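You operate a simulated robot arm through the tools that you are given. There is no shell and no other tool.

Carry out the task below with a simulated robot arm. There is one attempt and no reset: what you move stays moved.

TASK
Tighten the blue flange's two slack nuts, then close its drain and vent.
Fine: slack nuts show orange pads; use the socket key and put it back in its place. Set down upright: socket key.

It is judged by the outcome, as a careful person would: the job done as asked, and still so three seconds after it is handed in. It fails if anything else is knocked over, pushed out of place, dropped, spilled or broken.

THE ROBOT
A 7-joint arm with a fingered hand, fixed in place. Base frame: the origin is at the foot of the arm, x ahead of it, y to its left, z up; the work surface is at about z = 860. Units: mm, degrees, N and s.
Its first joint turns from -69.0 to 172.0 degrees. Payload 5 kg.
Tool frame: the origin (TCP) lies between the finger pads and is the grasp point; the fingertips stand 32 mm ahead of it; z points along the fingers, y is the line along which they close. Largest opening 160 mm; the body of the gripper starts 89 mm behind the TCP. The gripper is a hand of 3 fingers: y runs from the thumb to the fingers, the wrist lies at [0, 0, -252] in the tool frame, and closing takes about 1.5 s.
Orientation is that of the tool frame in the base frame, as a unit quaternion [w, x, y, z]. With the fingers straight down and closing along the base's y, the tool's x points along the base's -x, its y along +y and its z along -z.

THE INTERFACE
- The arm moves only by the tool jog_arm. Its argument "targets" is a list of rows, each a list of 6 numbers: the shift along the base's x, y, z in m, then the turn, a rotation vector about the base's x, y, z in degrees. In form: [[tx, ty, tz, wx, wy, wz], ...]. A call has 1 to 20 rows; each row is the pose to reach, as a shift and turn from the pose commanded when the call began. "fingers" is the finger opening in m, from 0 to 0.16, set as the call begins (left out, the last holds). Each row takes 0.2 s and may step no farther than 50 mm and 8.6 degrees from the row before; otherwise, or with a gripper value out of range, the whole call is refused. A pose out of reach is approached as far as the arm can. The call stops where the force on the tool passes 70 N (or 10 N more than at its start, if that is more) or the arm is blocked; 0.2 s more then pass. Each finger travels about 108 mm/s and halts on what it meets, pressing with about 32 N; the grip force reading is that of the motor and also rises with nothing between the fingers. The clock runs only during rows and for 0.2 s after the last one: add rows that repeat a pose to give the fingers time. The reply holds the time, the measured pose of the TCP, the force on the tool along the base axes, the opening and the grip force, in the units named above and with some noise, with the torque about the TCP (base axes, N m) and any sound that the robot's microphone picked up.
- Cameras (640 x 400 px; columns grow to the right, rows downward): "scene" is fixed at [220.8, 515.5, 1590.6]; the picture's right is [-0.54, -0.84, 0.00], its down [-0.52, 0.34, -0.78] and it looks along [0.66, -0.43, -0.62] (base axes); focal length 364 px, centre (320, 200). "wrist" rides on the gripper at [65, -4, -116] in the tool frame; the picture's right is [0.06, 1.00, 0.00], its down [-0.87, 0.05, -0.49] and it looks along [-0.49, 0.03, 0.87] (tool axes); focal length 261 px, centre (320, 200). There is no depth. A picture from a camera that has moved, and an enlarged one, comes with that camera's place and axes in the base frame and with its lens. The place of the scene camera against the robot may be out by one fixed shift of up to 18 mm in any direction.
- capture(camera): a new picture of that camera. It takes no simulated time.
- slide_trunk(by): slides the trunk up (or, below 0, down) by that many mm; the arm rides with it, the base frame stays. It gives what a move gives, with no picture.
- curl_fingers(finger1, finger2, thumb_bend): sets how far each is bent, from 0 (flat) to 1 (curled in); at 0.3 the hand is open as for a grip, at 0.7 the pads meet at the TCP. One left out holds its place. A second passes; each finger stops where it meets its share of the squeeze, and holds until it gets a number again. A gripper value or a shape takes the hand back. It gives what a move gives, with no picture; readings hold the bend of each and the force on the fingers (four entries, about 0 where the hand has none), thumb and palm.
- grasp_type(shape): the hand has 3 fingers and takes this shape, open, in about a second: jaw (thumb against the fingers, like two jaws); tri (thumb and two fingers); tip (a fingertip pinch); poke (one finger out to press); point (the index stretched); flat (the hand flat); cup (the hand cupped); fist (a fist). The gripper value then closes the fingers along that shape, each until it touches; the sizes above hold for jaw. It gives what a move gives, with no picture.
- enlarge(camera, box): a new picture of the part [left, top, right, bottom] of that camera's present view, enlarged. It takes no simulated time.
- finish_job(): hands the job in; it is judged then, once.

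Nothing tells you positions but the pictures and the camera data. Unless the task says otherwise, let go and move clear before handing in.

The tools are called after "Request:" as name(argument=value, ...) on one line, values as JSON. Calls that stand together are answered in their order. jog_arm: Moves the arm, as the interface text tells. Its arguments: {"type":"object","properties":{"targets":{"type":"array","items":{"type":"array","items":{"type":"number"}}},"fingers":{"type":"number"}},"required":["targets"]} The other tools are called the same way: slide_trunk (by) slides the trunk up or down; grasp_type (shape) gives the hand a shape; curl_fingers (finger1, finger2, thumb_bend) moves the fingers one by one; capture (camera) takes a picture; enlarge (camera, box) takes an enlarged picture of a part of a camera's view; finish_job () hands the job in.

At the start:

```text
t: 0.0
tcp_pos: [672.3, -183.2, 1276.4]
ee_rot: [0.0, 0.0, 1.0, 0.0]
force: [-0.2, 0.0, -1.4]
torque: [0.0, -0.04, -0.01]
opening: 159.8
grip_force: 0.0
shape: jaw
bend: [0.3, 0.3, 0.3]
finger forces: [0.0, 0.0, 0.1, 0.0, 0.0, 0.0]
trunk travel left (down, up): [-825.0, 115.0]
```

scene: 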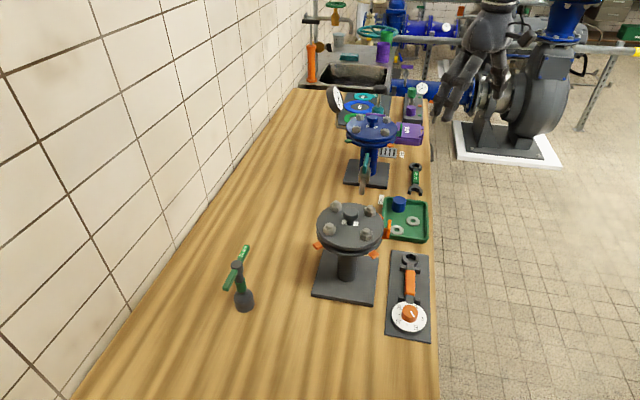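
wrist: 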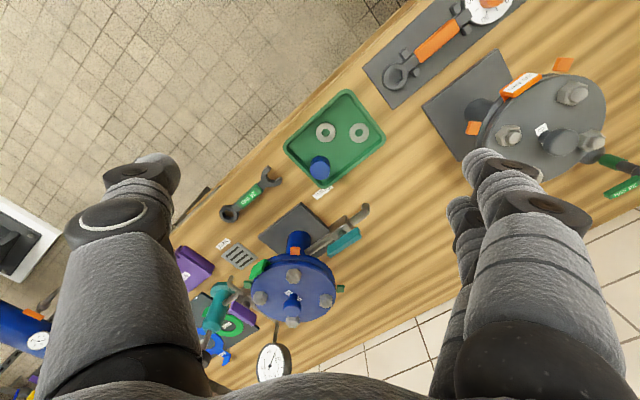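

I see a bench with a grey flange in front and a blue flange further off, a green T-handled socket key standing on the left, and a torque wrench and a spanner on the right. I'll look closer at everything before moving.

Request:
enlarge(camera="scene", box=[310, 70, 450, 200])

Request:
enlarge(camera="wrist", box=[180, 180, 400, 390])

Request:
enlarge(camera="scene", box=[200, 180, 440, 350])

Request:
enlarge(camera="wrist", box=[360, 0, 640, 220])

```text
3.08 times, centred on (380, 135) of scene
camera zoom: at [220.8, 515.5, 1590.6], right [-0.54, -0.84, 0.0], down [-0.52, 0.34, -0.78], along [0.66, -0.43, -0.62], focal length 1119 px, centre (135, 400)
```

zoom: 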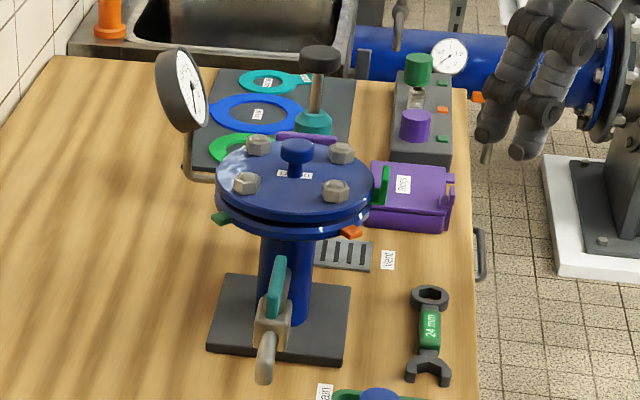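

```text
1.90 times, centred on (290, 285) of wrist
camera zoom: at [607.7, -186.3, 1392.2], right [-0.06, 1.0, 0.0], down [0.87, 0.05, 0.49], along [0.49, 0.03, -0.87], focal length 496 px, centre (377, 38)
```

zoom: 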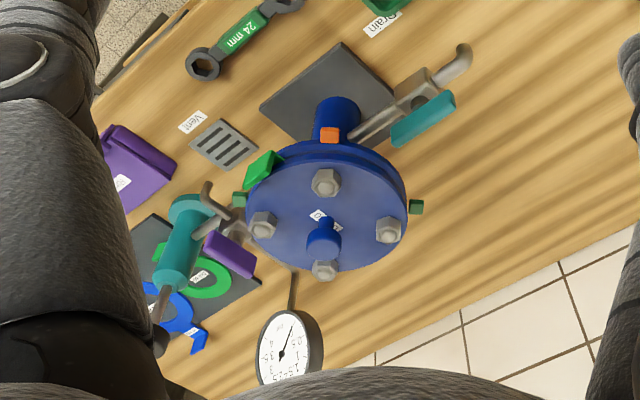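

```text
2.35 times, centred on (320, 265) of scene
camera zoom: at [220.8, 515.5, 1590.6], right [-0.54, -0.84, 0.0], down [-0.52, 0.34, -0.78], along [0.66, -0.43, -0.62], focal length 856 px, centre (320, 47)
```

zoom: 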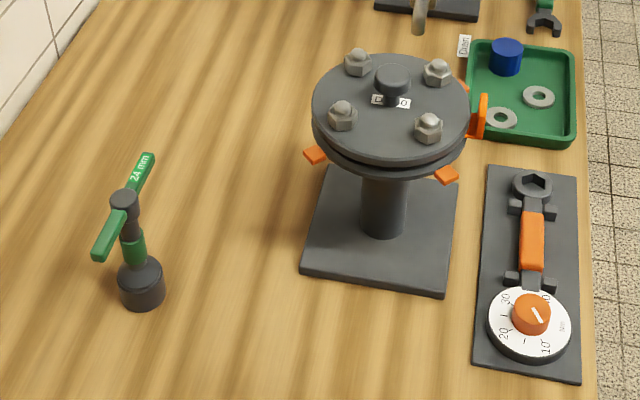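

```text
1.82 times, centred on (500, 110) of wrist
camera zoom: at [607.7, -186.3, 1392.2], right [-0.06, 1.0, 0.0], down [0.87, 0.05, 0.49], along [0.49, 0.03, -0.87], focal length 474 px, centre (-7, 364)
```

zoom: 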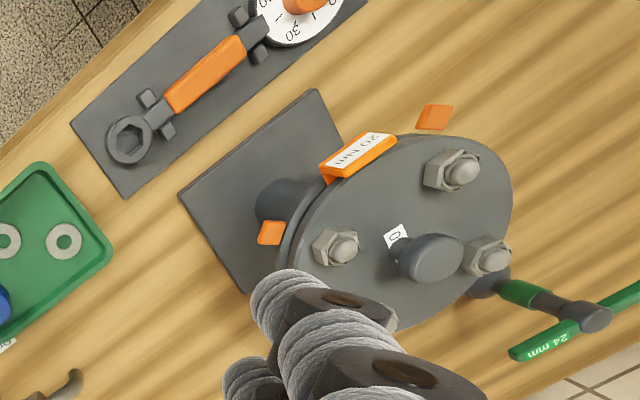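

The key is at roughly (762, 378), and the blue flange's top is near (1000, -210, 1060), close to the limit of reach. I'll move the wrist camera nearer to find the pads, drain and vent.

Request:
jog_arm(targets=[[0.04, -0.01, 0, 0, 0, 0], [0.08, -0.02, 0, 0, 0, 0], [0.12, -0.02, 0, 0, 0, 0], [0.16, -0.02, 0, 0, 0, 0]])

Request:
capture(camera="wrist")

Request:
capture(camera="scene")

```text
t: 1.0
tcp_pos: [826.1, -211.6, 1272.9]
ee_rot: [0.002, 0.0, 1.0, 0.004]
force: [-0.4, -1.0, -0.7]
torque: [0.05, 0.02, -0.01]
opening: 159.6
grip_force: 0.1
shape: jaw
bend: [0.3, 0.3, 0.3]
finger forces: [0.1, 0.1, 0.1, 0.0, 0.0, 0.1]
out of reach, approached as far as the arm can: row 4
trunk travel left (down, up): [-825.0, 115.0]
```

```text
taken
camera wrist: at [760.1, -216.0, 1388.7], right [-0.06, 1.0, 0.01], down [0.87, 0.05, 0.5], along [0.49, 0.04, -0.87], focal length 261 px, centre (320, 200)
```

wrist: 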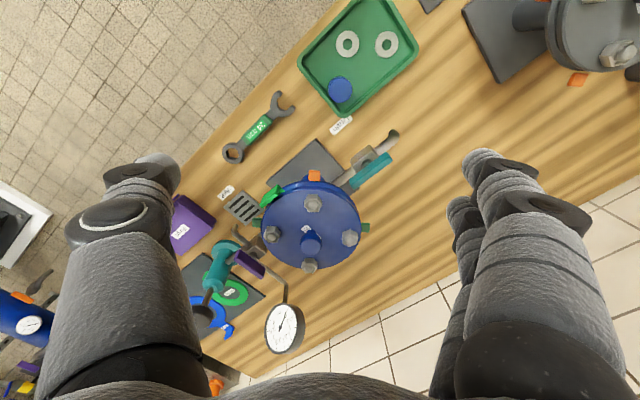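

```text
taken
```

scene: 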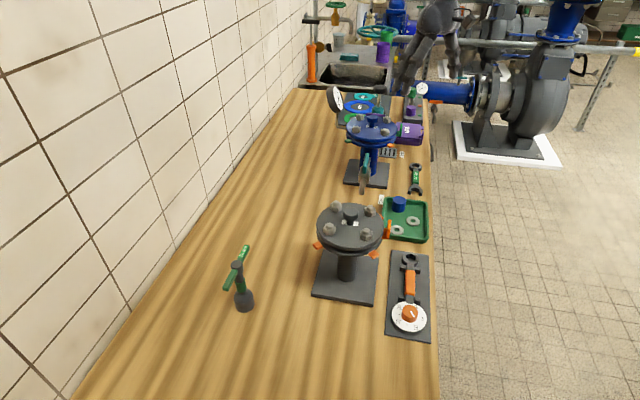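

Two wrist views put the blue flange's top centre near (995, -211, 1067), with nuts about 58 mm out, and an orange pad at the near (-x) nut. I'll back off and swing round the right side to look at the pads, drain and vent from lower down.

Request:
jog_arm(targets=[[-0.04, -0.02, -0.03, 0, 0, 4], [-0.06, -0.05, -0.06, 0, 0, 10], [-0.06, -0.09, -0.09, 0, 0, 18], [-0.06, -0.13, -0.12, 0, 0, 26], [-0.06, -0.16, -0.14, 0, 0, 34], [-0.06, -0.19, -0.15, 0, 0, 42]])

Request:
capture(camera="wrist")

```text
refused: row 1 steps farther than a row can; nothing moved
```

```text
taken
camera wrist: at [760.1, -216.0, 1388.7], right [-0.06, 1.0, 0.01], down [0.87, 0.05, 0.5], along [0.49, 0.04, -0.87], focal length 261 px, centre (320, 200)
```

wrist: 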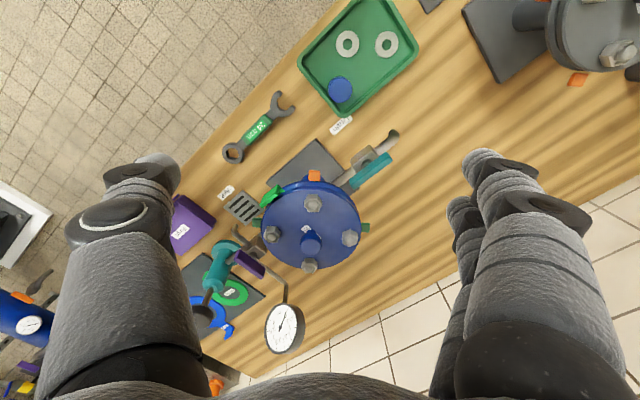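

The first row stepped too far, so nothing moved. I'll repeat the same move with smaller steps.

Request:
jog_arm(targets=[[-0.03, -0.02, -0.03, 0, 0, 4], [-0.05, -0.05, -0.06, 0, 0, 10], [-0.06, -0.08, -0.09, 0, 0, 18], [-0.06, -0.12, -0.11, 0, 0, 26], [-0.06, -0.15, -0.13, 0, 0, 34], [-0.06, -0.19, -0.14, 0, 0, 42]])

Request:
capture(camera="wrist")

```text
t: 2.4
tcp_pos: [766.4, -401.3, 1134.9]
ee_rot: [0.001, -0.359, 0.933, 0.0]
force: [-0.1, 0.7, -1.4]
torque: [0.07, 0.04, 0.01]
opening: 159.9
grip_force: 0.1
shape: jaw
bend: [0.3, 0.3, 0.3]
finger forces: [0.1, 0.0, 0.0, 0.1, 0.1, 0.0]
trunk travel left (down, up): [-825.0, 115.0]
```

```text
taken
camera wrist: at [720.5, -447.1, 1249.8], right [-0.72, 0.7, 0.0], down [0.61, 0.62, 0.49], along [0.34, 0.35, -0.87], focal length 261 px, centre (320, 200)
```

wrist: 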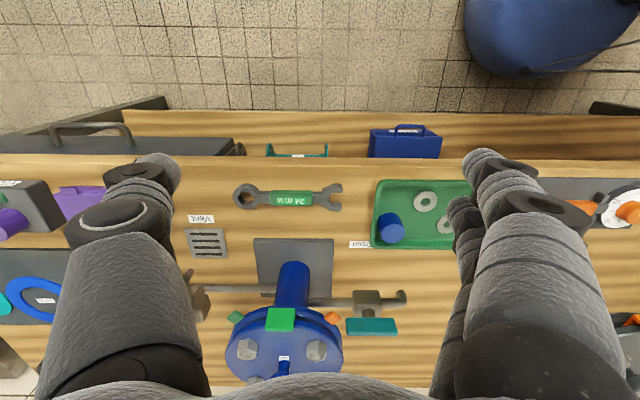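

The view is upside-down, with the drain lever right of the flange and another pipe left toward the vent grille. I'll pitch the hand up so the camera looks at the flange more from the side.

Request:
jog_arm(targets=[[0, 0, 0, 5.7, -5.7, 0], [0, 0, 0, 11.4, -11.4, 0], [0, 0, 0, 17.1, -17.1, 0], [0, 0, 0, 22.8, -22.8, 0], [0, 0, 0, 28.3, -28.3, 0]])

Request:
capture(camera="wrist")

```text
t: 3.6
tcp_pos: [765.0, -400.4, 1134.6]
ee_rot: [0.314, -0.337, 0.877, 0.14]
force: [-0.5, 0.1, 0.3]
torque: [-0.04, 0.03, 0.0]
opening: 159.9
grip_force: 0.0
shape: jaw
bend: [0.3, 0.3, 0.3]
finger forces: [0.0, 0.0, 0.1, 0.0, 0.1, 0.0]
trunk travel left (down, up): [-825.0, 115.0]
```

```text
taken
camera wrist: at [678.3, -488.5, 1180.2], right [-0.71, 0.7, -0.01], down [0.24, 0.25, 0.94], along [0.66, 0.67, -0.35], focal length 261 px, centre (320, 200)
```

wrist: 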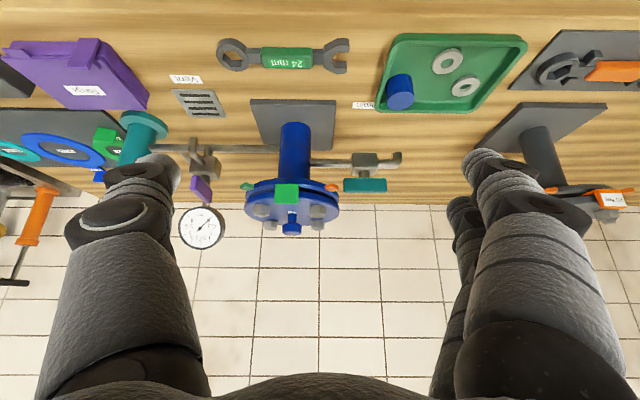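

Request:
enlarge(camera="wrist", box=[160, 80, 420, 250])

Request:
enlarge(camera="wrist", box=[230, 160, 350, 250])

```text
2.35 times, centred on (290, 165) of wrist
camera zoom: at [678.3, -488.5, 1180.2], right [-0.71, 0.7, -0.01], down [0.24, 0.25, 0.94], along [0.66, 0.67, -0.35], focal length 613 px, centre (391, 282)
```

zoom: 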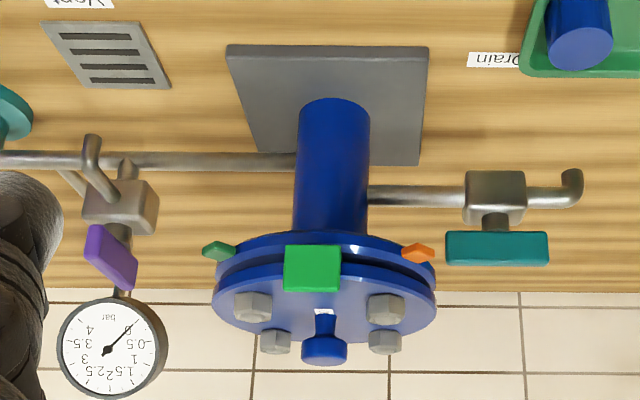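

```text
4.44 times, centred on (290, 205) of wrist
camera zoom: at [678.3, -488.5, 1180.2], right [-0.71, 0.7, -0.01], down [0.24, 0.25, 0.94], along [0.66, 0.67, -0.35], focal length 1158 px, centre (453, 178)
```

zoom: 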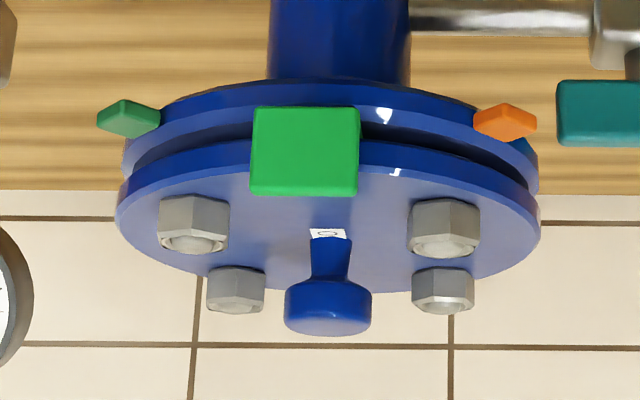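

The drain's teal lever lies along its pipe, so it is open. The vent (purple lever) is left near the gauge, partly hidden by a finger. I'll shift sideways to see it properly.

Request:
jog_arm(targets=[[0.03, -0.03, 0, 0, 0, 0], [0.06, -0.06, 0, 0, 0, 0], [0.09, -0.09, 0, 0, 0, 0], [0.12, -0.12, 0, 0, 0, 0]])

Request:
capture(camera="wrist")

Request:
enlarge(camera="wrist", box=[200, 80, 440, 250])

```text
t: 4.6
tcp_pos: [885.7, -522.1, 1133.9]
ee_rot: [0.312, -0.337, 0.877, 0.14]
force: [0.1, 0.2, -0.8]
torque: [0.02, 0.0, 0.01]
opening: 159.8
grip_force: 0.0
shape: jaw
bend: [0.3, 0.3, 0.3]
finger forces: [0.1, 0.0, 0.1, 0.1, 0.0, 0.0]
trunk travel left (down, up): [-825.0, 115.0]
```

```text
taken
camera wrist: at [798.8, -610.5, 1179.4], right [-0.71, 0.7, 0.0], down [0.24, 0.25, 0.94], along [0.66, 0.67, -0.35], focal length 261 px, centre (320, 200)
```

wrist: 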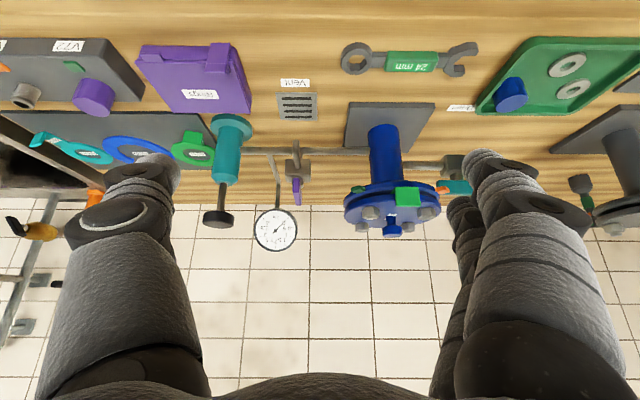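

```text
2.35 times, centred on (320, 165) of wrist
camera zoom: at [798.8, -610.5, 1179.4], right [-0.71, 0.7, 0.0], down [0.24, 0.25, 0.94], along [0.66, 0.67, -0.35], focal length 613 px, centre (320, 282)
```

zoom: 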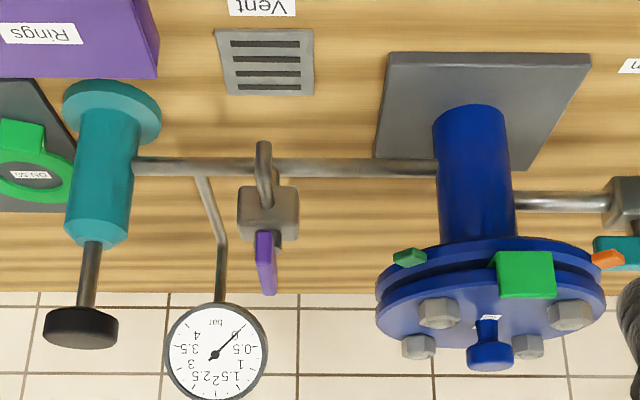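

The vent is a ball valve left of the flange with its purple lever parallel to the outlet, so it is open too. Near pad is orange and both side pads are green, so the slack nuts are the near (-x) and far (+x) ones. Next I go over the grey flange to look at the socket key.

Request:
jog_arm(targets=[[-0.025, 0.035, 0.01, 0, 0, -2.5], [-0.05, 0.07, 0.02, 0, 0, -5], [-0.075, 0.105, 0.03, 0, 0, -7.5], [-0.1, 0.14, 0.04, 0, 0, -10], [-0.125, 0.175, 0.05, 0, 0, -12.5], [-0.15, 0.21, 0.06, 0, 0, -15], [-0.175, 0.245, 0.07, 0, 0, -17.5], [-0.2, 0.28, 0.08, 0, 0, -20], [-0.225, 0.315, 0.09, 0, 0, -22.5], [-0.25, 0.35, 0.1, 0, 0, -25], [-0.275, 0.385, 0.11, 0, 0, -27.5], [-0.3, 0.42, 0.12, 0, 0, -30]])

Request:
jog_arm(targets=[[0.004, 0.043, 0, 0, 0, -4.4], [0.008, 0.086, 0, 0, 0, -8.8], [0.012, 0.129, 0, 0, 0, -13.2], [0.016, 0.172, 0, 0, 0, -17.6], [0.02, 0.215, 0, 0, 0, -22], [0.024, 0.258, 0, 0, 0, -26.4], [0.028, 0.301, 0, 0, 0, -30.8], [0.032, 0.344, 0, 0, 0, -35.2], [0.036, 0.387, 0, 0, 0, -39.6], [0.04, 0.43, 0, 0, 0, -44], [0.044, 0.473, 0, 0, 0, -48.4], [0.048, 0.516, 0, 0, 0, -52.8], [0.052, 0.559, 0, 0, 0, -57.2], [0.056, 0.6, 0, 0, 0, -61.5]])

Request:
capture(camera="wrist")

Request:
capture(camera="scene")

```text
t: 7.2
tcp_pos: [626.7, -92.5, 1255.3]
ee_rot: [0.336, -0.097, 0.935, 0.053]
force: [0.2, -0.1, -0.3]
torque: [0.03, 0.04, 0.01]
opening: 160.0
grip_force: 0.1
shape: jaw
bend: [0.3, 0.3, 0.3]
finger forces: [0.1, 0.0, 0.0, 0.0, 0.0, 0.0]
out of reach, approached as far as the arm can: row 11, 12
trunk travel left (down, up): [-825.0, 115.0]
```

```text
t: 10.4
tcp_pos: [661.1, -226.7, 1363.0]
ee_rot: [0.266, 0.372, 0.887, -0.058]
force: [-0.2, -0.2, 0.3]
torque: [-0.01, -0.04, 0.02]
opening: 160.0
grip_force: 0.1
shape: jaw
bend: [0.3, 0.3, 0.3]
finger forces: [0.0, 0.0, 0.1, 0.1, 0.0, 0.0]
out of reach, approached as far as the arm can: row 1, 2, 3, 4, 5, 6, 7, 8, 9, 10, 11, 12, 13, 14
trunk travel left (down, up): [-825.0, 115.0]
stopped in row 14: the arm was blocked; the commanded pose is now the measured one
```

```text
taken
camera wrist: at [571.3, -154.3, 1427.5], right [0.65, 0.75, 0.06], down [0.33, -0.36, 0.87], along [0.68, -0.55, -0.49], focal length 261 px, centre (320, 200)
```

wrist: 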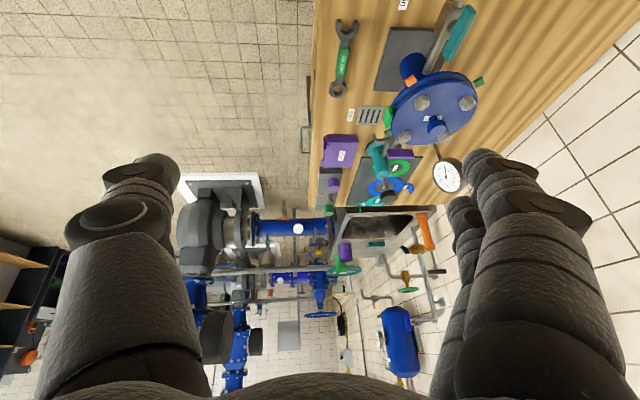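

```text
taken
```

scene: 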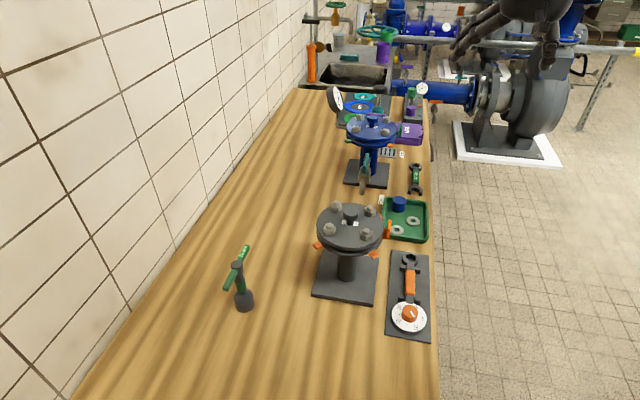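

The arm ran into its joint limits while moving inward with the hand tilted, and nothing on the bench was touched. I'll return to the known good tool-down pose and travel that way, keeping further out.

Request:
jog_arm(targets=[[0.003, 0.006, -0.008, 0.98, 4.53, 6.34], [0.006, 0.012, -0.016, 1.97, 9.06, 12.7], [0.009, 0.018, -0.024, 2.96, 13.6, 19.0], [0.012, 0.024, -0.032, 3.94, 18.1, 25.4], [0.015, 0.03, -0.04, 4.93, 22.6, 31.7], [0.018, 0.036, -0.05, 5.9, 27.2, 38.0], [0.02, 0.04, -0.06, 6.9, 31.7, 44.4]])

Request:
capture(camera="scene")

```text
t: 12.0
tcp_pos: [686.5, -189.5, 1300.3]
ee_rot: [-0.002, -0.001, 1.0, 0.0]
force: [0.2, -0.3, -0.3]
torque: [0.0, 0.01, 0.04]
opening: 160.1
grip_force: 0.1
shape: jaw
bend: [0.3, 0.3, 0.3]
finger forces: [0.0, 0.0, 0.0, 0.0, 0.1, 0.0]
trunk travel left (down, up): [-825.0, 115.0]
```

```text
taken
```

scene: 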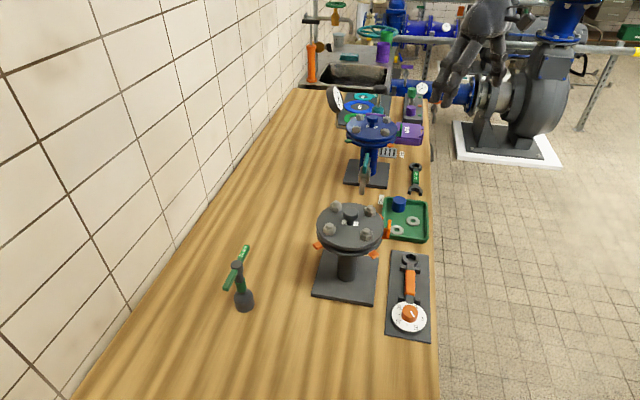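

Back in the reference pose. I'll travel tool-down at height across to the key, passing well above the grey flange.

Request:
jog_arm(targets=[[0.0, 0.045, 0, 0, 0, 0], [0.0, 0.09, 0, 0, 0, 0], [0, 0.135, 0, 0, 0, 0], [0, 0.18, 0, 0, 0, 0], [0, 0.225, 0, 0, 0, 0], [0, 0.27, 0, 0, 0, 0], [0, 0.315, 0, 0, 0, 0], [0, 0.36, 0, 0, 0, 0], [0, 0.405, 0, 0, 0, 0], [0, 0.45, 0, 0, 0, 0], [0, 0.495, 0, 0, 0, 0]])

Request:
capture(camera="wrist")

Request:
capture(camera="scene")

```text
t: 14.4
tcp_pos: [643.1, -99.7, 1289.2]
ee_rot: [-0.001, -0.001, 1.0, 0.002]
force: [-0.6, 0.0, 0.1]
torque: [0.01, 0.02, 0.04]
opening: 160.1
grip_force: 0.0
shape: jaw
bend: [0.3, 0.3, 0.3]
finger forces: [0.0, 0.0, 0.0, 0.1, 0.0, 0.0]
out of reach, approached as far as the arm can: row 2, 3, 4, 5, 6, 7, 8, 9, 10, 11
trunk travel left (down, up): [-825.0, 115.0]
```

```text
taken
camera wrist: at [577.8, -104.6, 1404.6], right [-0.06, 1.0, 0.0], down [0.87, 0.05, 0.49], along [0.49, 0.03, -0.87], focal length 261 px, centre (320, 200)
```

wrist: 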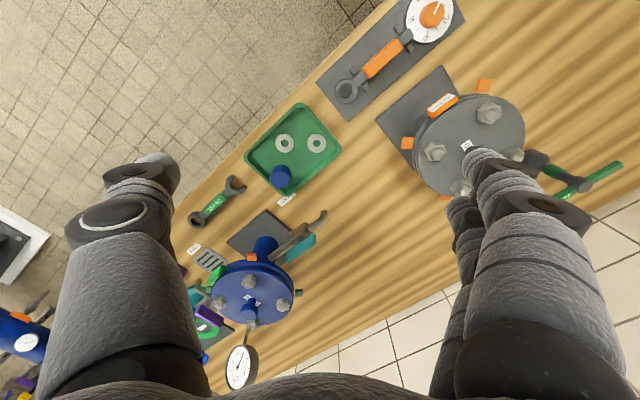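

```text
taken
```

scene: 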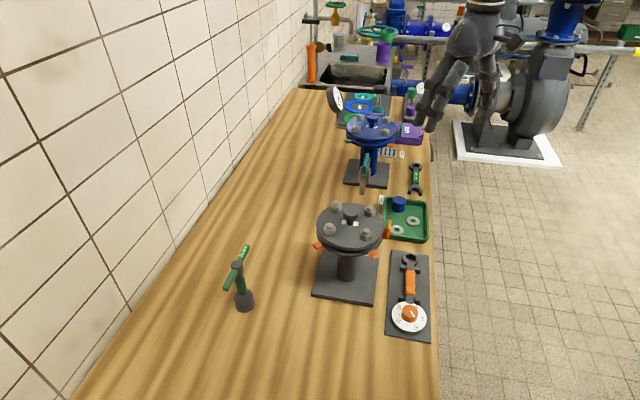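

Going left with fixed yaw hits a wrist limit. I'll try turning the hand with the azimuth while moving left.

Request:
jog_arm(targets=[[0.02, 0.0, 0, 0, 0, 8], [0.03, 0.02, 0, 0, 0, 16], [0.035, 0.05, 0, 0, 0, 24], [0.04, 0.09, 0, 0, 0, 32], [0.04, 0.13, 0, 0, 0, 40]])

```text
t: 15.6
tcp_pos: [647.2, -98.5, 1313.7]
ee_rot: [0.005, -0.343, 0.939, 0.008]
force: [-0.4, 0.1, 0.6]
torque: [-0.01, -0.01, 0.02]
opening: 160.3
grip_force: 0.1
shape: jaw
bend: [0.3, 0.3, 0.3]
finger forces: [0.0, 0.0, 0.1, 0.0, 0.0, 0.0]
out of reach, approached as far as the arm can: row 1, 2, 3, 4, 5
trunk travel left (down, up): [-825.0, 115.0]
```

The position stays stuck near r = 650 whatever the yaw, which suggests a minimum radius at this height. I'll go outward and lower, then left.

Request:
jog_arm(targets=[[0.04, -0.01, -0.02, 0, 0, -4], [0.08, -0.02, -0.04, 0, 0, -8], [0.12, -0.02, -0.06, 0, 0, -12], [0.13, 0.02, -0.08, 0, 0, -16], [0.13, 0.06, -0.09, 0, 0, -20], [0.13, 0.1, -0.1, 0, 0, -24]])

```text
t: 17.0
tcp_pos: [711.1, -125.5, 1261.6]
ee_rot: [0.0, -0.152, 0.988, 0.003]
force: [1.0, -0.5, -0.7]
torque: [0.02, 0.02, -0.01]
opening: 160.1
grip_force: 0.0
shape: jaw
bend: [0.3, 0.3, 0.3]
finger forces: [0.0, 0.0, 0.0, 0.0, 0.1, 0.0]
out of reach, approached as far as the arm can: row 1, 2, 3, 4, 5, 6
trunk travel left (down, up): [-825.0, 115.0]
```

The arm keeps stopping near azimuth -9°, so I want to see how the forearm is placed before trying another configuration.

Request:
enlarge(camera="scene", box=[380, 0, 640, 160])

Request:
capture(camera="wrist")

```text
2.46 times, centred on (510, 80) of scene
camera zoom: at [220.8, 515.5, 1590.6], right [-0.54, -0.84, 0.0], down [-0.52, 0.34, -0.78], along [0.66, -0.43, -0.62], focal length 895 px, centre (-148, 495)
```

zoom: 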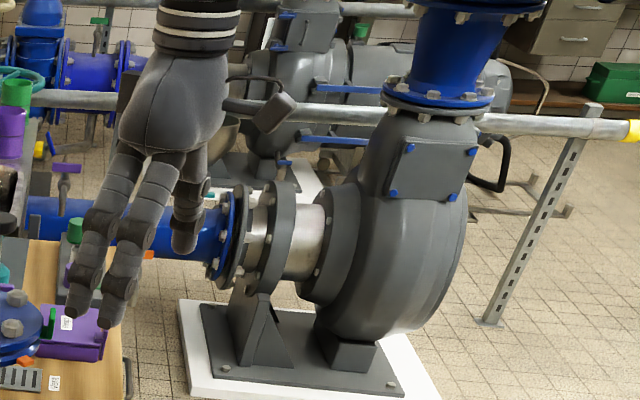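

```text
taken
camera wrist: at [650.9, -149.6, 1377.4], right [-0.36, 0.93, 0.0], down [0.81, 0.31, 0.49], along [0.46, 0.18, -0.87], focal length 261 px, centre (320, 200)
```

wrist: 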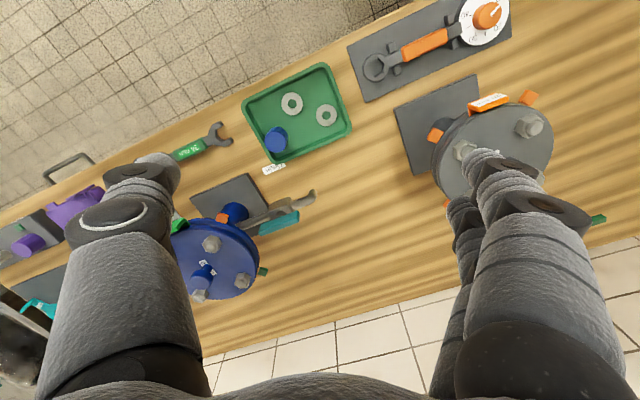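

The forearm hangs almost vertically from above, so the shoulder is high. I'll lower the trunk and raise the hand again in steps, so the arm works more level.

Request:
slide_trunk(by=-100)

Request:
jog_arm(targets=[[0, 0, 0.04, 0, 0, 0], [0, 0, 0.08, 0, 0, 0], [0, 0, 0.12, 0, 0, 0]])

```text
t: 18.3
tcp_pos: [709.7, -124.9, 1162.8]
ee_rot: [0.001, -0.153, 0.988, 0.002]
force: [-0.1, -1.3, -0.3]
torque: [0.0, 0.01, -0.03]
opening: 160.0
grip_force: 0.1
shape: jaw
bend: [0.3, 0.3, 0.3]
finger forces: [0.0, 0.1, 0.0, 0.1, 0.1, 0.1]
trunk travel left (down, up): [-725.0, 215.0]
```

```text
t: 19.1
tcp_pos: [697.0, -141.6, 1278.2]
ee_rot: [0.003, -0.153, 0.988, 0.006]
force: [0.1, 0.1, -0.6]
torque: [-0.02, -0.04, 0.01]
opening: 159.9
grip_force: 0.1
shape: jaw
bend: [0.3, 0.3, 0.3]
finger forces: [0.1, 0.0, 0.0, 0.1, 0.0, 0.1]
out of reach, approached as far as the arm can: row 1, 2, 3
trunk travel left (down, up): [-725.0, 215.0]
```

Raising the hand relative to the trunk made the limit tighter. I'll test lower and closer in, in the free space in front of the bench, to find where leftward motion becomes possible.

Request:
jog_arm(targets=[[-0.03, 0, -0.02, 0, 0, 2], [-0.06, 0, -0.05, 0, 0, 4], [-0.09, 0, -0.08, 0, 0, 6], [-0.12, 0, -0.11, 0, 0, 8], [-0.15, 0, -0.14, 0, 0, 10], [-0.18, 0, -0.16, 0, 0, 12], [-0.21, 0, -0.18, 0, 0, 14]])

Request:
jog_arm(targets=[[0, 0.04, 0, 0, 0, 3], [0, 0.08, 0, 0, 0, 6], [0, 0.12, 0, 0, 0, 9], [0, 0.16, 0, 0, 0, 12], [0, 0.2, 0, 0, 0, 15]])

```text
t: 20.7
tcp_pos: [489.0, -142.0, 1097.9]
ee_rot: [0.001, -0.272, 0.962, 0.003]
force: [-0.4, 0.4, 0.0]
torque: [-0.03, 0.01, 0.01]
opening: 160.0
grip_force: 0.1
shape: jaw
bend: [0.3, 0.3, 0.3]
finger forces: [0.0, 0.0, 0.1, 0.1, 0.1, 0.0]
trunk travel left (down, up): [-725.0, 215.0]
```

```text
t: 21.9
tcp_pos: [484.2, -94.6, 1144.2]
ee_rot: [0.001, -0.377, 0.926, 0.002]
force: [0.3, 0.1, 0.1]
torque: [0.01, 0.03, 0.02]
opening: 160.2
grip_force: 0.0
shape: jaw
bend: [0.3, 0.3, 0.3]
finger forces: [0.0, 0.0, 0.0, 0.0, 0.1, 0.0]
out of reach, approached as far as the arm can: row 2, 3, 4, 5
trunk travel left (down, up): [-725.0, 215.0]
```

The arm stops at azimuth of about -9° at every radius, which looks like joint 1 sitting at its +172° end with the shoulder flipped over. To test this, I'll swing to the robot's right in free space and see whether azimuths below -69° are reachable.

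Request:
jog_arm(targets=[[-0.02, -0.035, 0.01, 0, 0, -8], [-0.04, -0.07, 0.02, 0, 0, -16], [-0.06, -0.105, 0.03, 0, 0, -24], [-0.08, -0.14, 0.03, 0, 0, -32], [-0.1, -0.175, 0.03, 0, 0, -40], [-0.12, -0.21, 0.03, 0, 0, -48], [-0.14, -0.245, 0.03, 0, 0, -56], [-0.17, -0.28, 0.03, 0, 0, -64], [-0.2, -0.31, 0.03, 0, 0, -72], [-0.24, -0.33, 0.03, 0, 0, -80], [-0.28, -0.35, 0.03, 0, 0, -88], [-0.32, -0.36, 0.03, 0, 0, -96], [-0.36, -0.37, 0.03, 0, 0, -104], [-0.4, -0.37, 0.03, 0, 0, -112], [-0.44, -0.37, 0.03, 0, 0, -118], [-0.48, -0.37, 0.03, 0, 0, -122]])

```text
t: 25.3
tcp_pos: [109.8, -620.3, 1209.7]
ee_rot: [-0.002, 0.612, 0.791, 0.003]
force: [-0.3, 0.2, 0.6]
torque: [-0.02, 0.06, 0.03]
opening: 160.0
grip_force: 0.0
shape: jaw
bend: [0.3, 0.3, 0.3]
finger forces: [0.1, 0.1, 0.0, 0.0, 0.0, 0.0]
out of reach, approached as far as the arm can: row 2, 3, 4, 5, 6, 7, 8, 9, 10, 11, 12, 13, 14, 15, 16
trunk travel left (down, up): [-725.0, 215.0]
```

The arm ended at azimuth -80° with a larger radius than I commanded. I'll probe with small single moves to understand the limits.

Request:
jog_arm(targets=[[0.04, 0, 0, 0, 0, 0], [0.08, 0, 0, 0, 0, 0]])

Request:
jog_arm(targets=[[0, 0.04, 0, 0, 0, 0], [0, 0.08, 0, 0, 0, 0], [0, 0.12, 0, 0, 0, 0]])

```text
t: 25.9
tcp_pos: [189.9, -621.9, 1210.1]
ee_rot: [0.001, 0.612, 0.791, 0.001]
force: [0.2, -0.3, 0.4]
torque: [0.01, 0.06, 0.01]
opening: 160.0
grip_force: 0.1
shape: jaw
bend: [0.3, 0.3, 0.3]
finger forces: [0.0, 0.0, 0.1, 0.0, 0.0, 0.0]
trunk travel left (down, up): [-725.0, 215.0]
```

```text
t: 26.7
tcp_pos: [215.4, -579.7, 1242.4]
ee_rot: [0.001, 0.611, 0.791, 0.001]
force: [-0.5, -0.1, 0.7]
torque: [-0.04, 0.02, -0.01]
opening: 160.0
grip_force: 0.0
shape: jaw
bend: [0.3, 0.3, 0.3]
finger forces: [0.0, 0.0, 0.0, 0.0, 0.0, 0.0]
out of reach, approached as far as the arm can: row 1, 2, 3
trunk travel left (down, up): [-725.0, 215.0]
```

The limits depend on more than radius alone. I'll go to a comfortable mid pose, test leftward motion with the trunk at a clearly different height, and compare.

Request:
jog_arm(targets=[[0.04, 0.0, 0, 0, 0, 4], [0.08, 0.02, 0, 0, 0, 10], [0.12, 0.04, 0, 0, 0, 18], [0.16, 0.06, 0, 0, 0, 26], [0.2, 0.09, 0, 0, 0, 34], [0.24, 0.12, 0, 0, 0, 42], [0.28, 0.15, 0, 0, 0, 50], [0.32, 0.18, 0, 0, 0, 58]])

Request:
slide_trunk(by=215)

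```text
t: 28.5
tcp_pos: [538.9, -400.6, 1240.9]
ee_rot: [0.0, 0.15, 0.989, 0.001]
force: [0.2, 0.9, -0.6]
torque: [-0.03, 0.05, 0.04]
opening: 159.8
grip_force: 0.1
shape: jaw
bend: [0.3, 0.3, 0.3]
finger forces: [0.0, 0.0, 0.1, 0.0, 0.0, 0.0]
trunk travel left (down, up): [-725.0, 215.0]
```

```text
t: 30.8
tcp_pos: [536.0, -401.8, 1456.0]
ee_rot: [0.001, 0.152, 0.988, 0.002]
force: [0.3, 0.0, -0.5]
torque: [-0.03, 0.01, -0.02]
opening: 159.9
grip_force: 0.0
shape: jaw
bend: [0.3, 0.3, 0.3]
finger forces: [0.0, 0.0, 0.0, 0.1, 0.1, 0.0]
trunk travel left (down, up): [-940.0, 0.0]
```

With the trunk at the top of its travel, I'll lower the hand in front of the bench and try the leftward sweep again.

Request:
jog_arm(targets=[[0, 0.0, -0.045, 0, 0, 0], [0, 0.0, -0.09, 0, 0, 2], [0, 0.0, -0.135, 0, 0, 4], [0, 0.01, -0.18, 0, 0, 6], [0, 0.03, -0.22, 0, 0, 8], [0, 0.06, -0.25, 0, 0, 10], [0, 0.1, -0.27, 0, 0, 12]])

Request:
jog_arm(targets=[[0, 0.04, 0, 0, 0, 3], [0, 0.08, 0, 0, 0, 6], [0, 0.12, 0, 0, 0, 9], [0, 0.16, 0, 0, 0, 12], [0, 0.2, 0, 0, 0, 15], [0, 0.24, 0, 0, 0, 18], [0, 0.28, 0, 0, 0, 21], [0, 0.32, 0, 0, 0, 24], [0, 0.36, 0, 0, 0, 27]])

```text
t: 32.4
tcp_pos: [536.1, -299.7, 1186.1]
ee_rot: [0.0, 0.047, 0.999, 0.001]
force: [0.9, 0.5, 0.0]
torque: [-0.03, 0.03, -0.02]
opening: 160.0
grip_force: 0.0
shape: jaw
bend: [0.3, 0.3, 0.3]
finger forces: [0.0, 0.0, 0.1, 0.0, 0.0, 0.1]
trunk travel left (down, up): [-940.0, 0.0]
```

```text
t: 34.4
tcp_pos: [532.7, -97.8, 1251.4]
ee_rot: [0.003, -0.187, 0.982, 0.011]
force: [-0.2, 0.1, -0.6]
torque: [-0.03, 0.0, -0.01]
opening: 160.0
grip_force: 0.1
shape: jaw
bend: [0.3, 0.3, 0.3]
finger forces: [0.1, 0.0, 0.1, 0.0, 0.0, 0.1]
out of reach, approached as far as the arm can: row 5, 6, 7, 8, 9
trunk travel left (down, up): [-940.0, 0.0]
```

The leftward limit is the same azimuth (about -10°) at every height and radius, so it is joint 1 at its end stop with the shoulder flipped. To un-flip, I'll swing clockwise around the base with the arm folded in, checking the camera for obstacles as I go.

Request:
jog_arm(targets=[[-0.002, -0.045, 0, 0, 0, -4.7], [-0.006, -0.092, 0, 0, 0, -9.4], [-0.014, -0.138, 0, 0, 0, -14.1], [-0.027, -0.185, 0, 0, 0, -18.8], [-0.052, -0.225, 0, 0, 0, -23.5], [-0.08, -0.264, 0, 0, 0, -28.2], [-0.111, -0.3, 0, 0, 0, -32.9], [-0.145, -0.333, 0, 0, 0, -37.6], [-0.182, -0.363, 0, 0, 0, -42.3], [-0.22, -0.391, 0, 0, 0, -47], [-0.262, -0.415, 0, 0, 0, -51.7], [-0.305, -0.435, 0, 0, 0, -56.4]])

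Request:
capture(camera="wrist")

```text
t: 37.0
tcp_pos: [256.1, -592.3, 1244.2]
ee_rot: [0.002, 0.3, 0.954, 0.004]
force: [-0.5, -0.2, -0.5]
torque: [0.0, -0.06, 0.0]
opening: 160.2
grip_force: 0.1
shape: jaw
bend: [0.3, 0.3, 0.3]
finger forces: [0.0, 0.1, 0.1, 0.0, 0.1, 0.0]
out of reach, approached as far as the arm can: row 6, 7, 8, 9, 10, 11, 12
trunk travel left (down, up): [-940.0, 0.0]
```

```text
taken
camera wrist: at [198.9, -559.4, 1360.5], right [0.52, 0.86, 0.01], down [0.74, -0.45, 0.49], along [0.42, -0.25, -0.87], focal length 261 px, centre (320, 200)
```

wrist: 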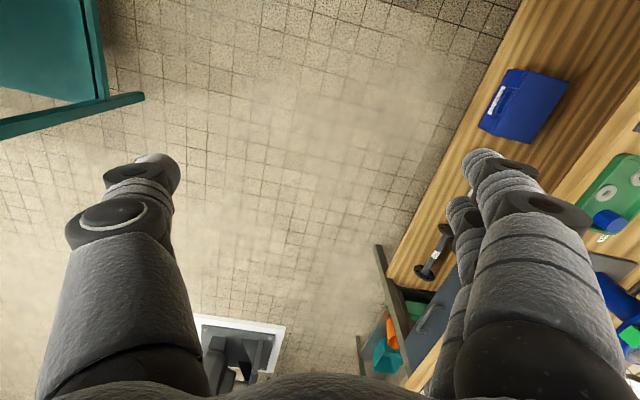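

The inner limit looks like a circle around a point near (0, -140), so the picture is more complicated than a flipped shoulder. I'll lower to near the work surface in free space, where the stated 280–980 mm reach applies, and sweep left there.

Request:
slide_trunk(by=-115)

Request:
jog_arm(targets=[[0.03, 0.03, -0.02, 0, 0, 4], [0.06, 0.06, -0.04, 0, 0, 8], [0.09, 0.09, -0.06, 0, 0, 12], [0.1, 0.12, -0.09, 0, 0, 16], [0.1, 0.15, -0.12, 0, 0, 20], [0.1, 0.18, -0.15, 0, 0, 24], [0.1, 0.22, -0.17, 0, 0, 28], [0.1, 0.26, -0.17, 0, 0, 32], [0.1, 0.3, -0.17, 0, 0, 36], [0.1, 0.34, -0.17, 0, 0, 40], [0.1, 0.38, -0.17, 0, 0, 44], [0.1, 0.42, -0.17, 0, 0, 48], [0.1, 0.46, -0.17, 0, 0, 52], [0.1, 0.5, -0.17, 0, 0, 56], [0.1, 0.54, -0.17, 0, 0, 60], [0.1, 0.58, -0.17, 0, 0, 64]])

Request:
capture(camera="wrist")

```text
t: 38.5
tcp_pos: [256.0, -593.9, 1129.7]
ee_rot: [-0.001, 0.299, 0.954, 0.003]
force: [1.1, 0.0, -0.7]
torque: [0.02, 0.02, -0.01]
opening: 159.7
grip_force: 0.1
shape: jaw
bend: [0.3, 0.3, 0.3]
finger forces: [0.0, 0.1, 0.1, 0.1, 0.1, 0.0]
trunk travel left (down, up): [-825.0, 115.0]
```

```text
t: 41.9
tcp_pos: [444.3, -153.8, 1041.6]
ee_rot: [-0.003, -0.252, 0.968, 0.011]
force: [-0.2, -0.4, -0.2]
torque: [-0.02, 0.03, 0.04]
opening: 159.9
grip_force: 0.0
shape: jaw
bend: [0.3, 0.3, 0.3]
finger forces: [0.1, 0.1, 0.0, 0.0, 0.0, 0.1]
out of reach, approached as far as the arm can: row 1, 2, 3, 4, 5, 6, 7, 8, 9, 10, 11, 12, 13, 14, 15, 16
trunk travel left (down, up): [-825.0, 115.0]
```

```text
taken
camera wrist: at [391.6, -191.3, 1157.4], right [-0.54, 0.84, 0.02], down [0.74, 0.46, 0.49], along [0.4, 0.28, -0.87], focal length 261 px, centre (320, 200)
```

wrist: 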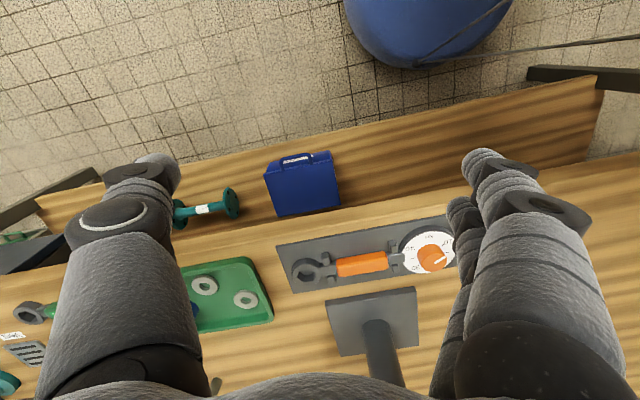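

The blue dome seen in the wrist view is the robot's own base near (120, 60). The wrist should now be visible to the scene camera, so I'll look at how the forearm and elbow actually lie.

Request:
capture(camera="scene")

Request:
enlarge(camera="scene", box=[440, 0, 640, 300])

```text
taken
```

scene: 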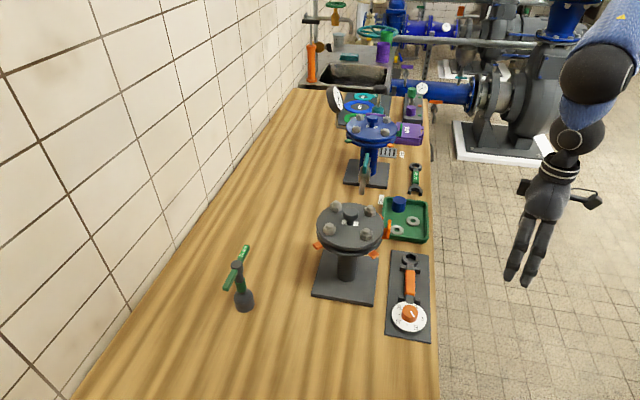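

```text
1.33 times, centred on (540, 150) of scene
camera zoom: at [220.8, 515.5, 1590.6], right [-0.54, -0.84, 0.0], down [-0.52, 0.34, -0.78], along [0.66, -0.43, -0.62], focal length 485 px, centre (27, 267)
```

zoom: 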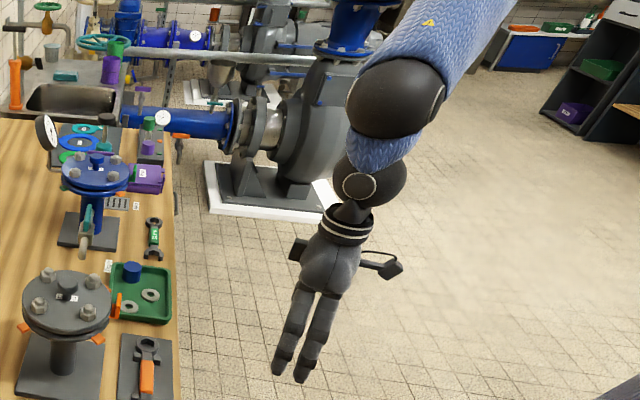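

The scene view now shows the small wrist ball, a short blue link, a big black ball and a blue-sleeved link rising up-right. I'll enlarge the arm for detail.

Request:
enlarge(camera="scene", box=[500, 0, 640, 210])

```text
1.90 times, centred on (570, 105) of scene
camera zoom: at [220.8, 515.5, 1590.6], right [-0.54, -0.84, 0.0], down [-0.52, 0.34, -0.78], along [0.66, -0.43, -0.62], focal length 693 px, centre (-156, 381)
```

zoom: 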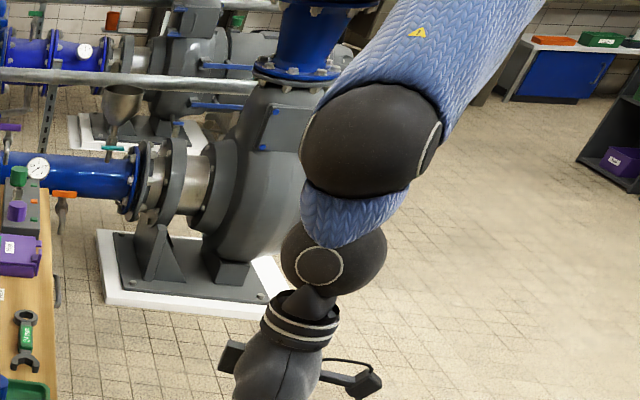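

The link geometry is consistent with an elbow-up arm, but leftward motion is still limited. I'll test whether pointing the hand leftward, which keeps the wrist further right, lets the TCP move to positive y.

Request:
jog_arm(targets=[[0.03, -0.02, 0.03, 0, 0, 0], [0.06, -0.04, 0.06, 0, 0, 0], [0.09, -0.06, 0.09, 0, 0, 0], [0.12, -0.06, 0.12, 8, 0, 0], [0.14, -0.06, 0.14, 16, 0, 0], [0.15, -0.06, 0.15, 24, 0, 0], [0.15, -0.06, 0.15, 32, 0, 0], [0.15, -0.06, 0.15, 40, 0, 0], [0.15, -0.06, 0.15, 48, 0, 0], [0.15, -0.06, 0.15, 56, 0, 0]])

Request:
jog_arm(targets=[[0, 0.04, 0, 0, 0, 0], [0, 0.08, 0, 0, 0, 0], [0, 0.12, 0, 0, 0, 0], [0, 0.16, 0, 0, 0, 0], [0, 0.2, 0, 0, 0, 0], [0, 0.24, 0, 0, 0, 0]])

```text
t: 44.1
tcp_pos: [596.7, -213.4, 1191.8]
ee_rot: [0.118, -0.223, 0.853, 0.458]
force: [0.7, -0.3, -0.1]
torque: [0.03, 0.0, 0.03]
opening: 160.0
grip_force: 0.0
shape: jaw
bend: [0.3, 0.3, 0.3]
finger forces: [0.0, 0.1, 0.1, 0.1, 0.0, 0.0]
trunk travel left (down, up): [-825.0, 115.0]
```

```text
t: 45.5
tcp_pos: [596.4, 30.2, 1192.5]
ee_rot: [0.117, -0.224, 0.853, 0.457]
force: [0.3, 0.7, -0.4]
torque: [-0.02, 0.02, 0.0]
opening: 159.8
grip_force: 0.1
shape: jaw
bend: [0.3, 0.3, 0.3]
finger forces: [0.0, 0.0, 0.0, 0.0, 0.0, 0.0]
trunk travel left (down, up): [-825.0, 115.0]
```

Pointing the hand left works: the TCP went to y = +30 without any limit. I'll continue left (z 1192 is about 90 mm above the grey flange) while raising a little, to find the new limit.

Request:
jog_arm(targets=[[0, 0.03, 0.03, 0, 0, 0], [0, 0.06, 0.06, 0, 0, 0], [0, 0.1, 0.08, 0, 0, 0], [0, 0.14, 0.08, 0, 0, 0], [0, 0.18, 0.08, 0, 0, 0], [0, 0.22, 0.08, 0, 0, 0]])

Request:
capture(camera="scene")

Request:
capture(camera="wrist")

```text
t: 46.9
tcp_pos: [589.2, 178.6, 1294.8]
ee_rot: [0.117, -0.223, 0.853, 0.456]
force: [0.3, 0.3, -0.5]
torque: [0.0, 0.02, 0.01]
opening: 160.0
grip_force: 0.1
shape: jaw
bend: [0.3, 0.3, 0.3]
finger forces: [0.0, 0.0, 0.0, 0.0, 0.1, 0.1]
out of reach, approached as far as the arm can: row 5, 6
trunk travel left (down, up): [-825.0, 115.0]
```

```text
taken
```

scene: 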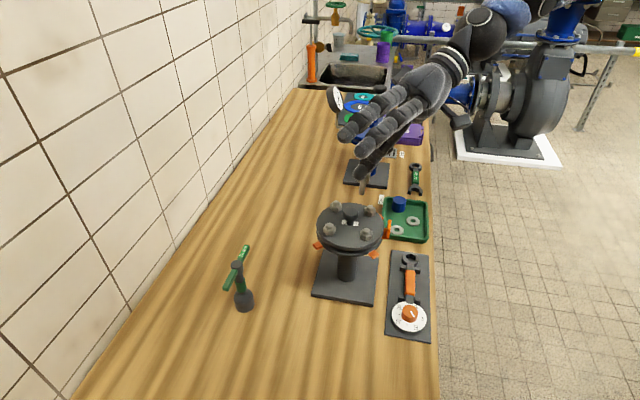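

```text
taken
camera wrist: at [535.4, 61.9, 1330.2], right [-0.54, 0.47, 0.7], down [0.73, -0.14, 0.66], along [0.41, 0.87, -0.26], focal length 261 px, centre (320, 200)
```

wrist: 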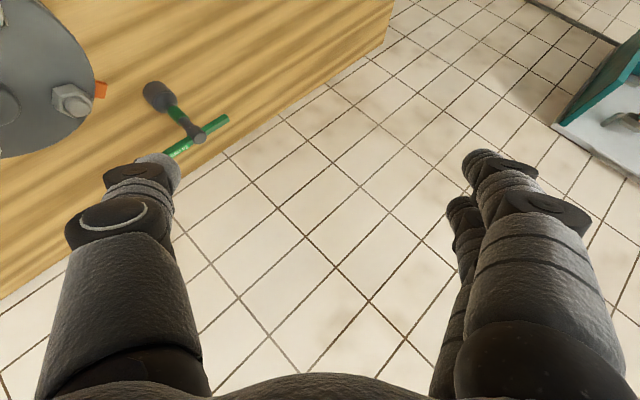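

The wrist gets further left when the hand points left, as in a human right arm, so a more horizontal leftward hand should reach further. I'll tilt up to about 80° and push left at this safe height.

Request:
jog_arm(targets=[[0, 0.0, 0, 8, 0, 0], [0, 0.01, 0, 16, 0, 0], [0, 0.02, 0, 24, 0, 0], [0, 0.06, 0, 24, 0, 0], [0, 0.1, 0, 24, 0, 0], [0, 0.14, 0, 24, 0, 0], [0, 0.18, 0, 24, 0, 0], [0, 0.22, 0, 24, 0, 0]])

Request:
capture(camera="scene")

```text
t: 48.7
tcp_pos: [573.4, 206.7, 1368.0]
ee_rot: [0.162, -0.194, 0.74, 0.623]
force: [0.4, -0.5, 0.5]
torque: [0.01, -0.01, 0.0]
opening: 160.1
grip_force: 0.1
shape: jaw
bend: [0.3, 0.3, 0.3]
finger forces: [0.0, 0.0, 0.0, 0.0, 0.0, 0.0]
out of reach, approached as far as the arm can: row 2, 3, 4, 5, 6, 7, 8
trunk travel left (down, up): [-825.0, 115.0]
```

```text
taken
```

scene: 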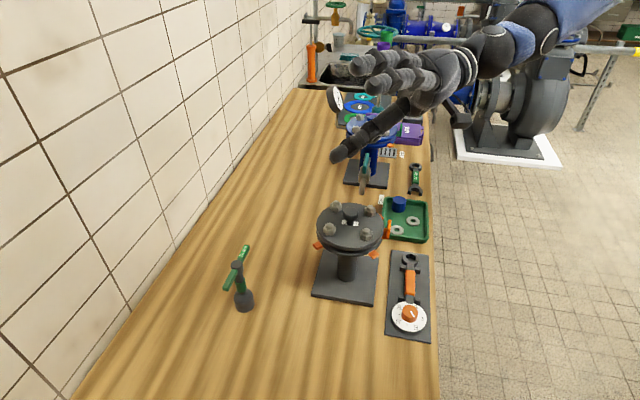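

The wrist azimuth limit persists. I'll enlarge the arm in this view and compare the ball sizes with the earlier one to work out the link geometry.

Request:
enlarge(camera="scene", box=[320, 0, 640, 200])

```text
2.00 times, centred on (480, 100) of scene
camera zoom: at [220.8, 515.5, 1590.6], right [-0.54, -0.84, 0.0], down [-0.52, 0.34, -0.78], along [0.66, -0.43, -0.62], focal length 727 px, centre (0, 400)
```

zoom: 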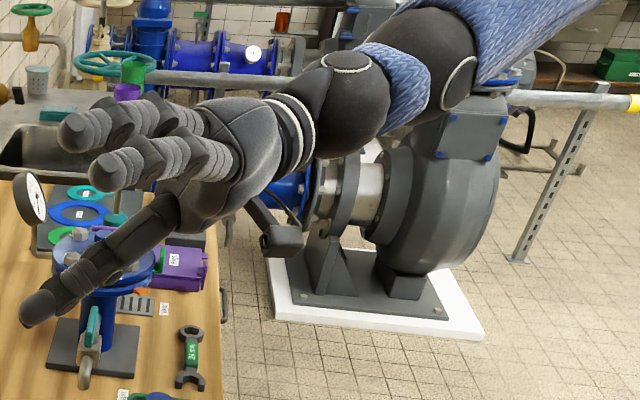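

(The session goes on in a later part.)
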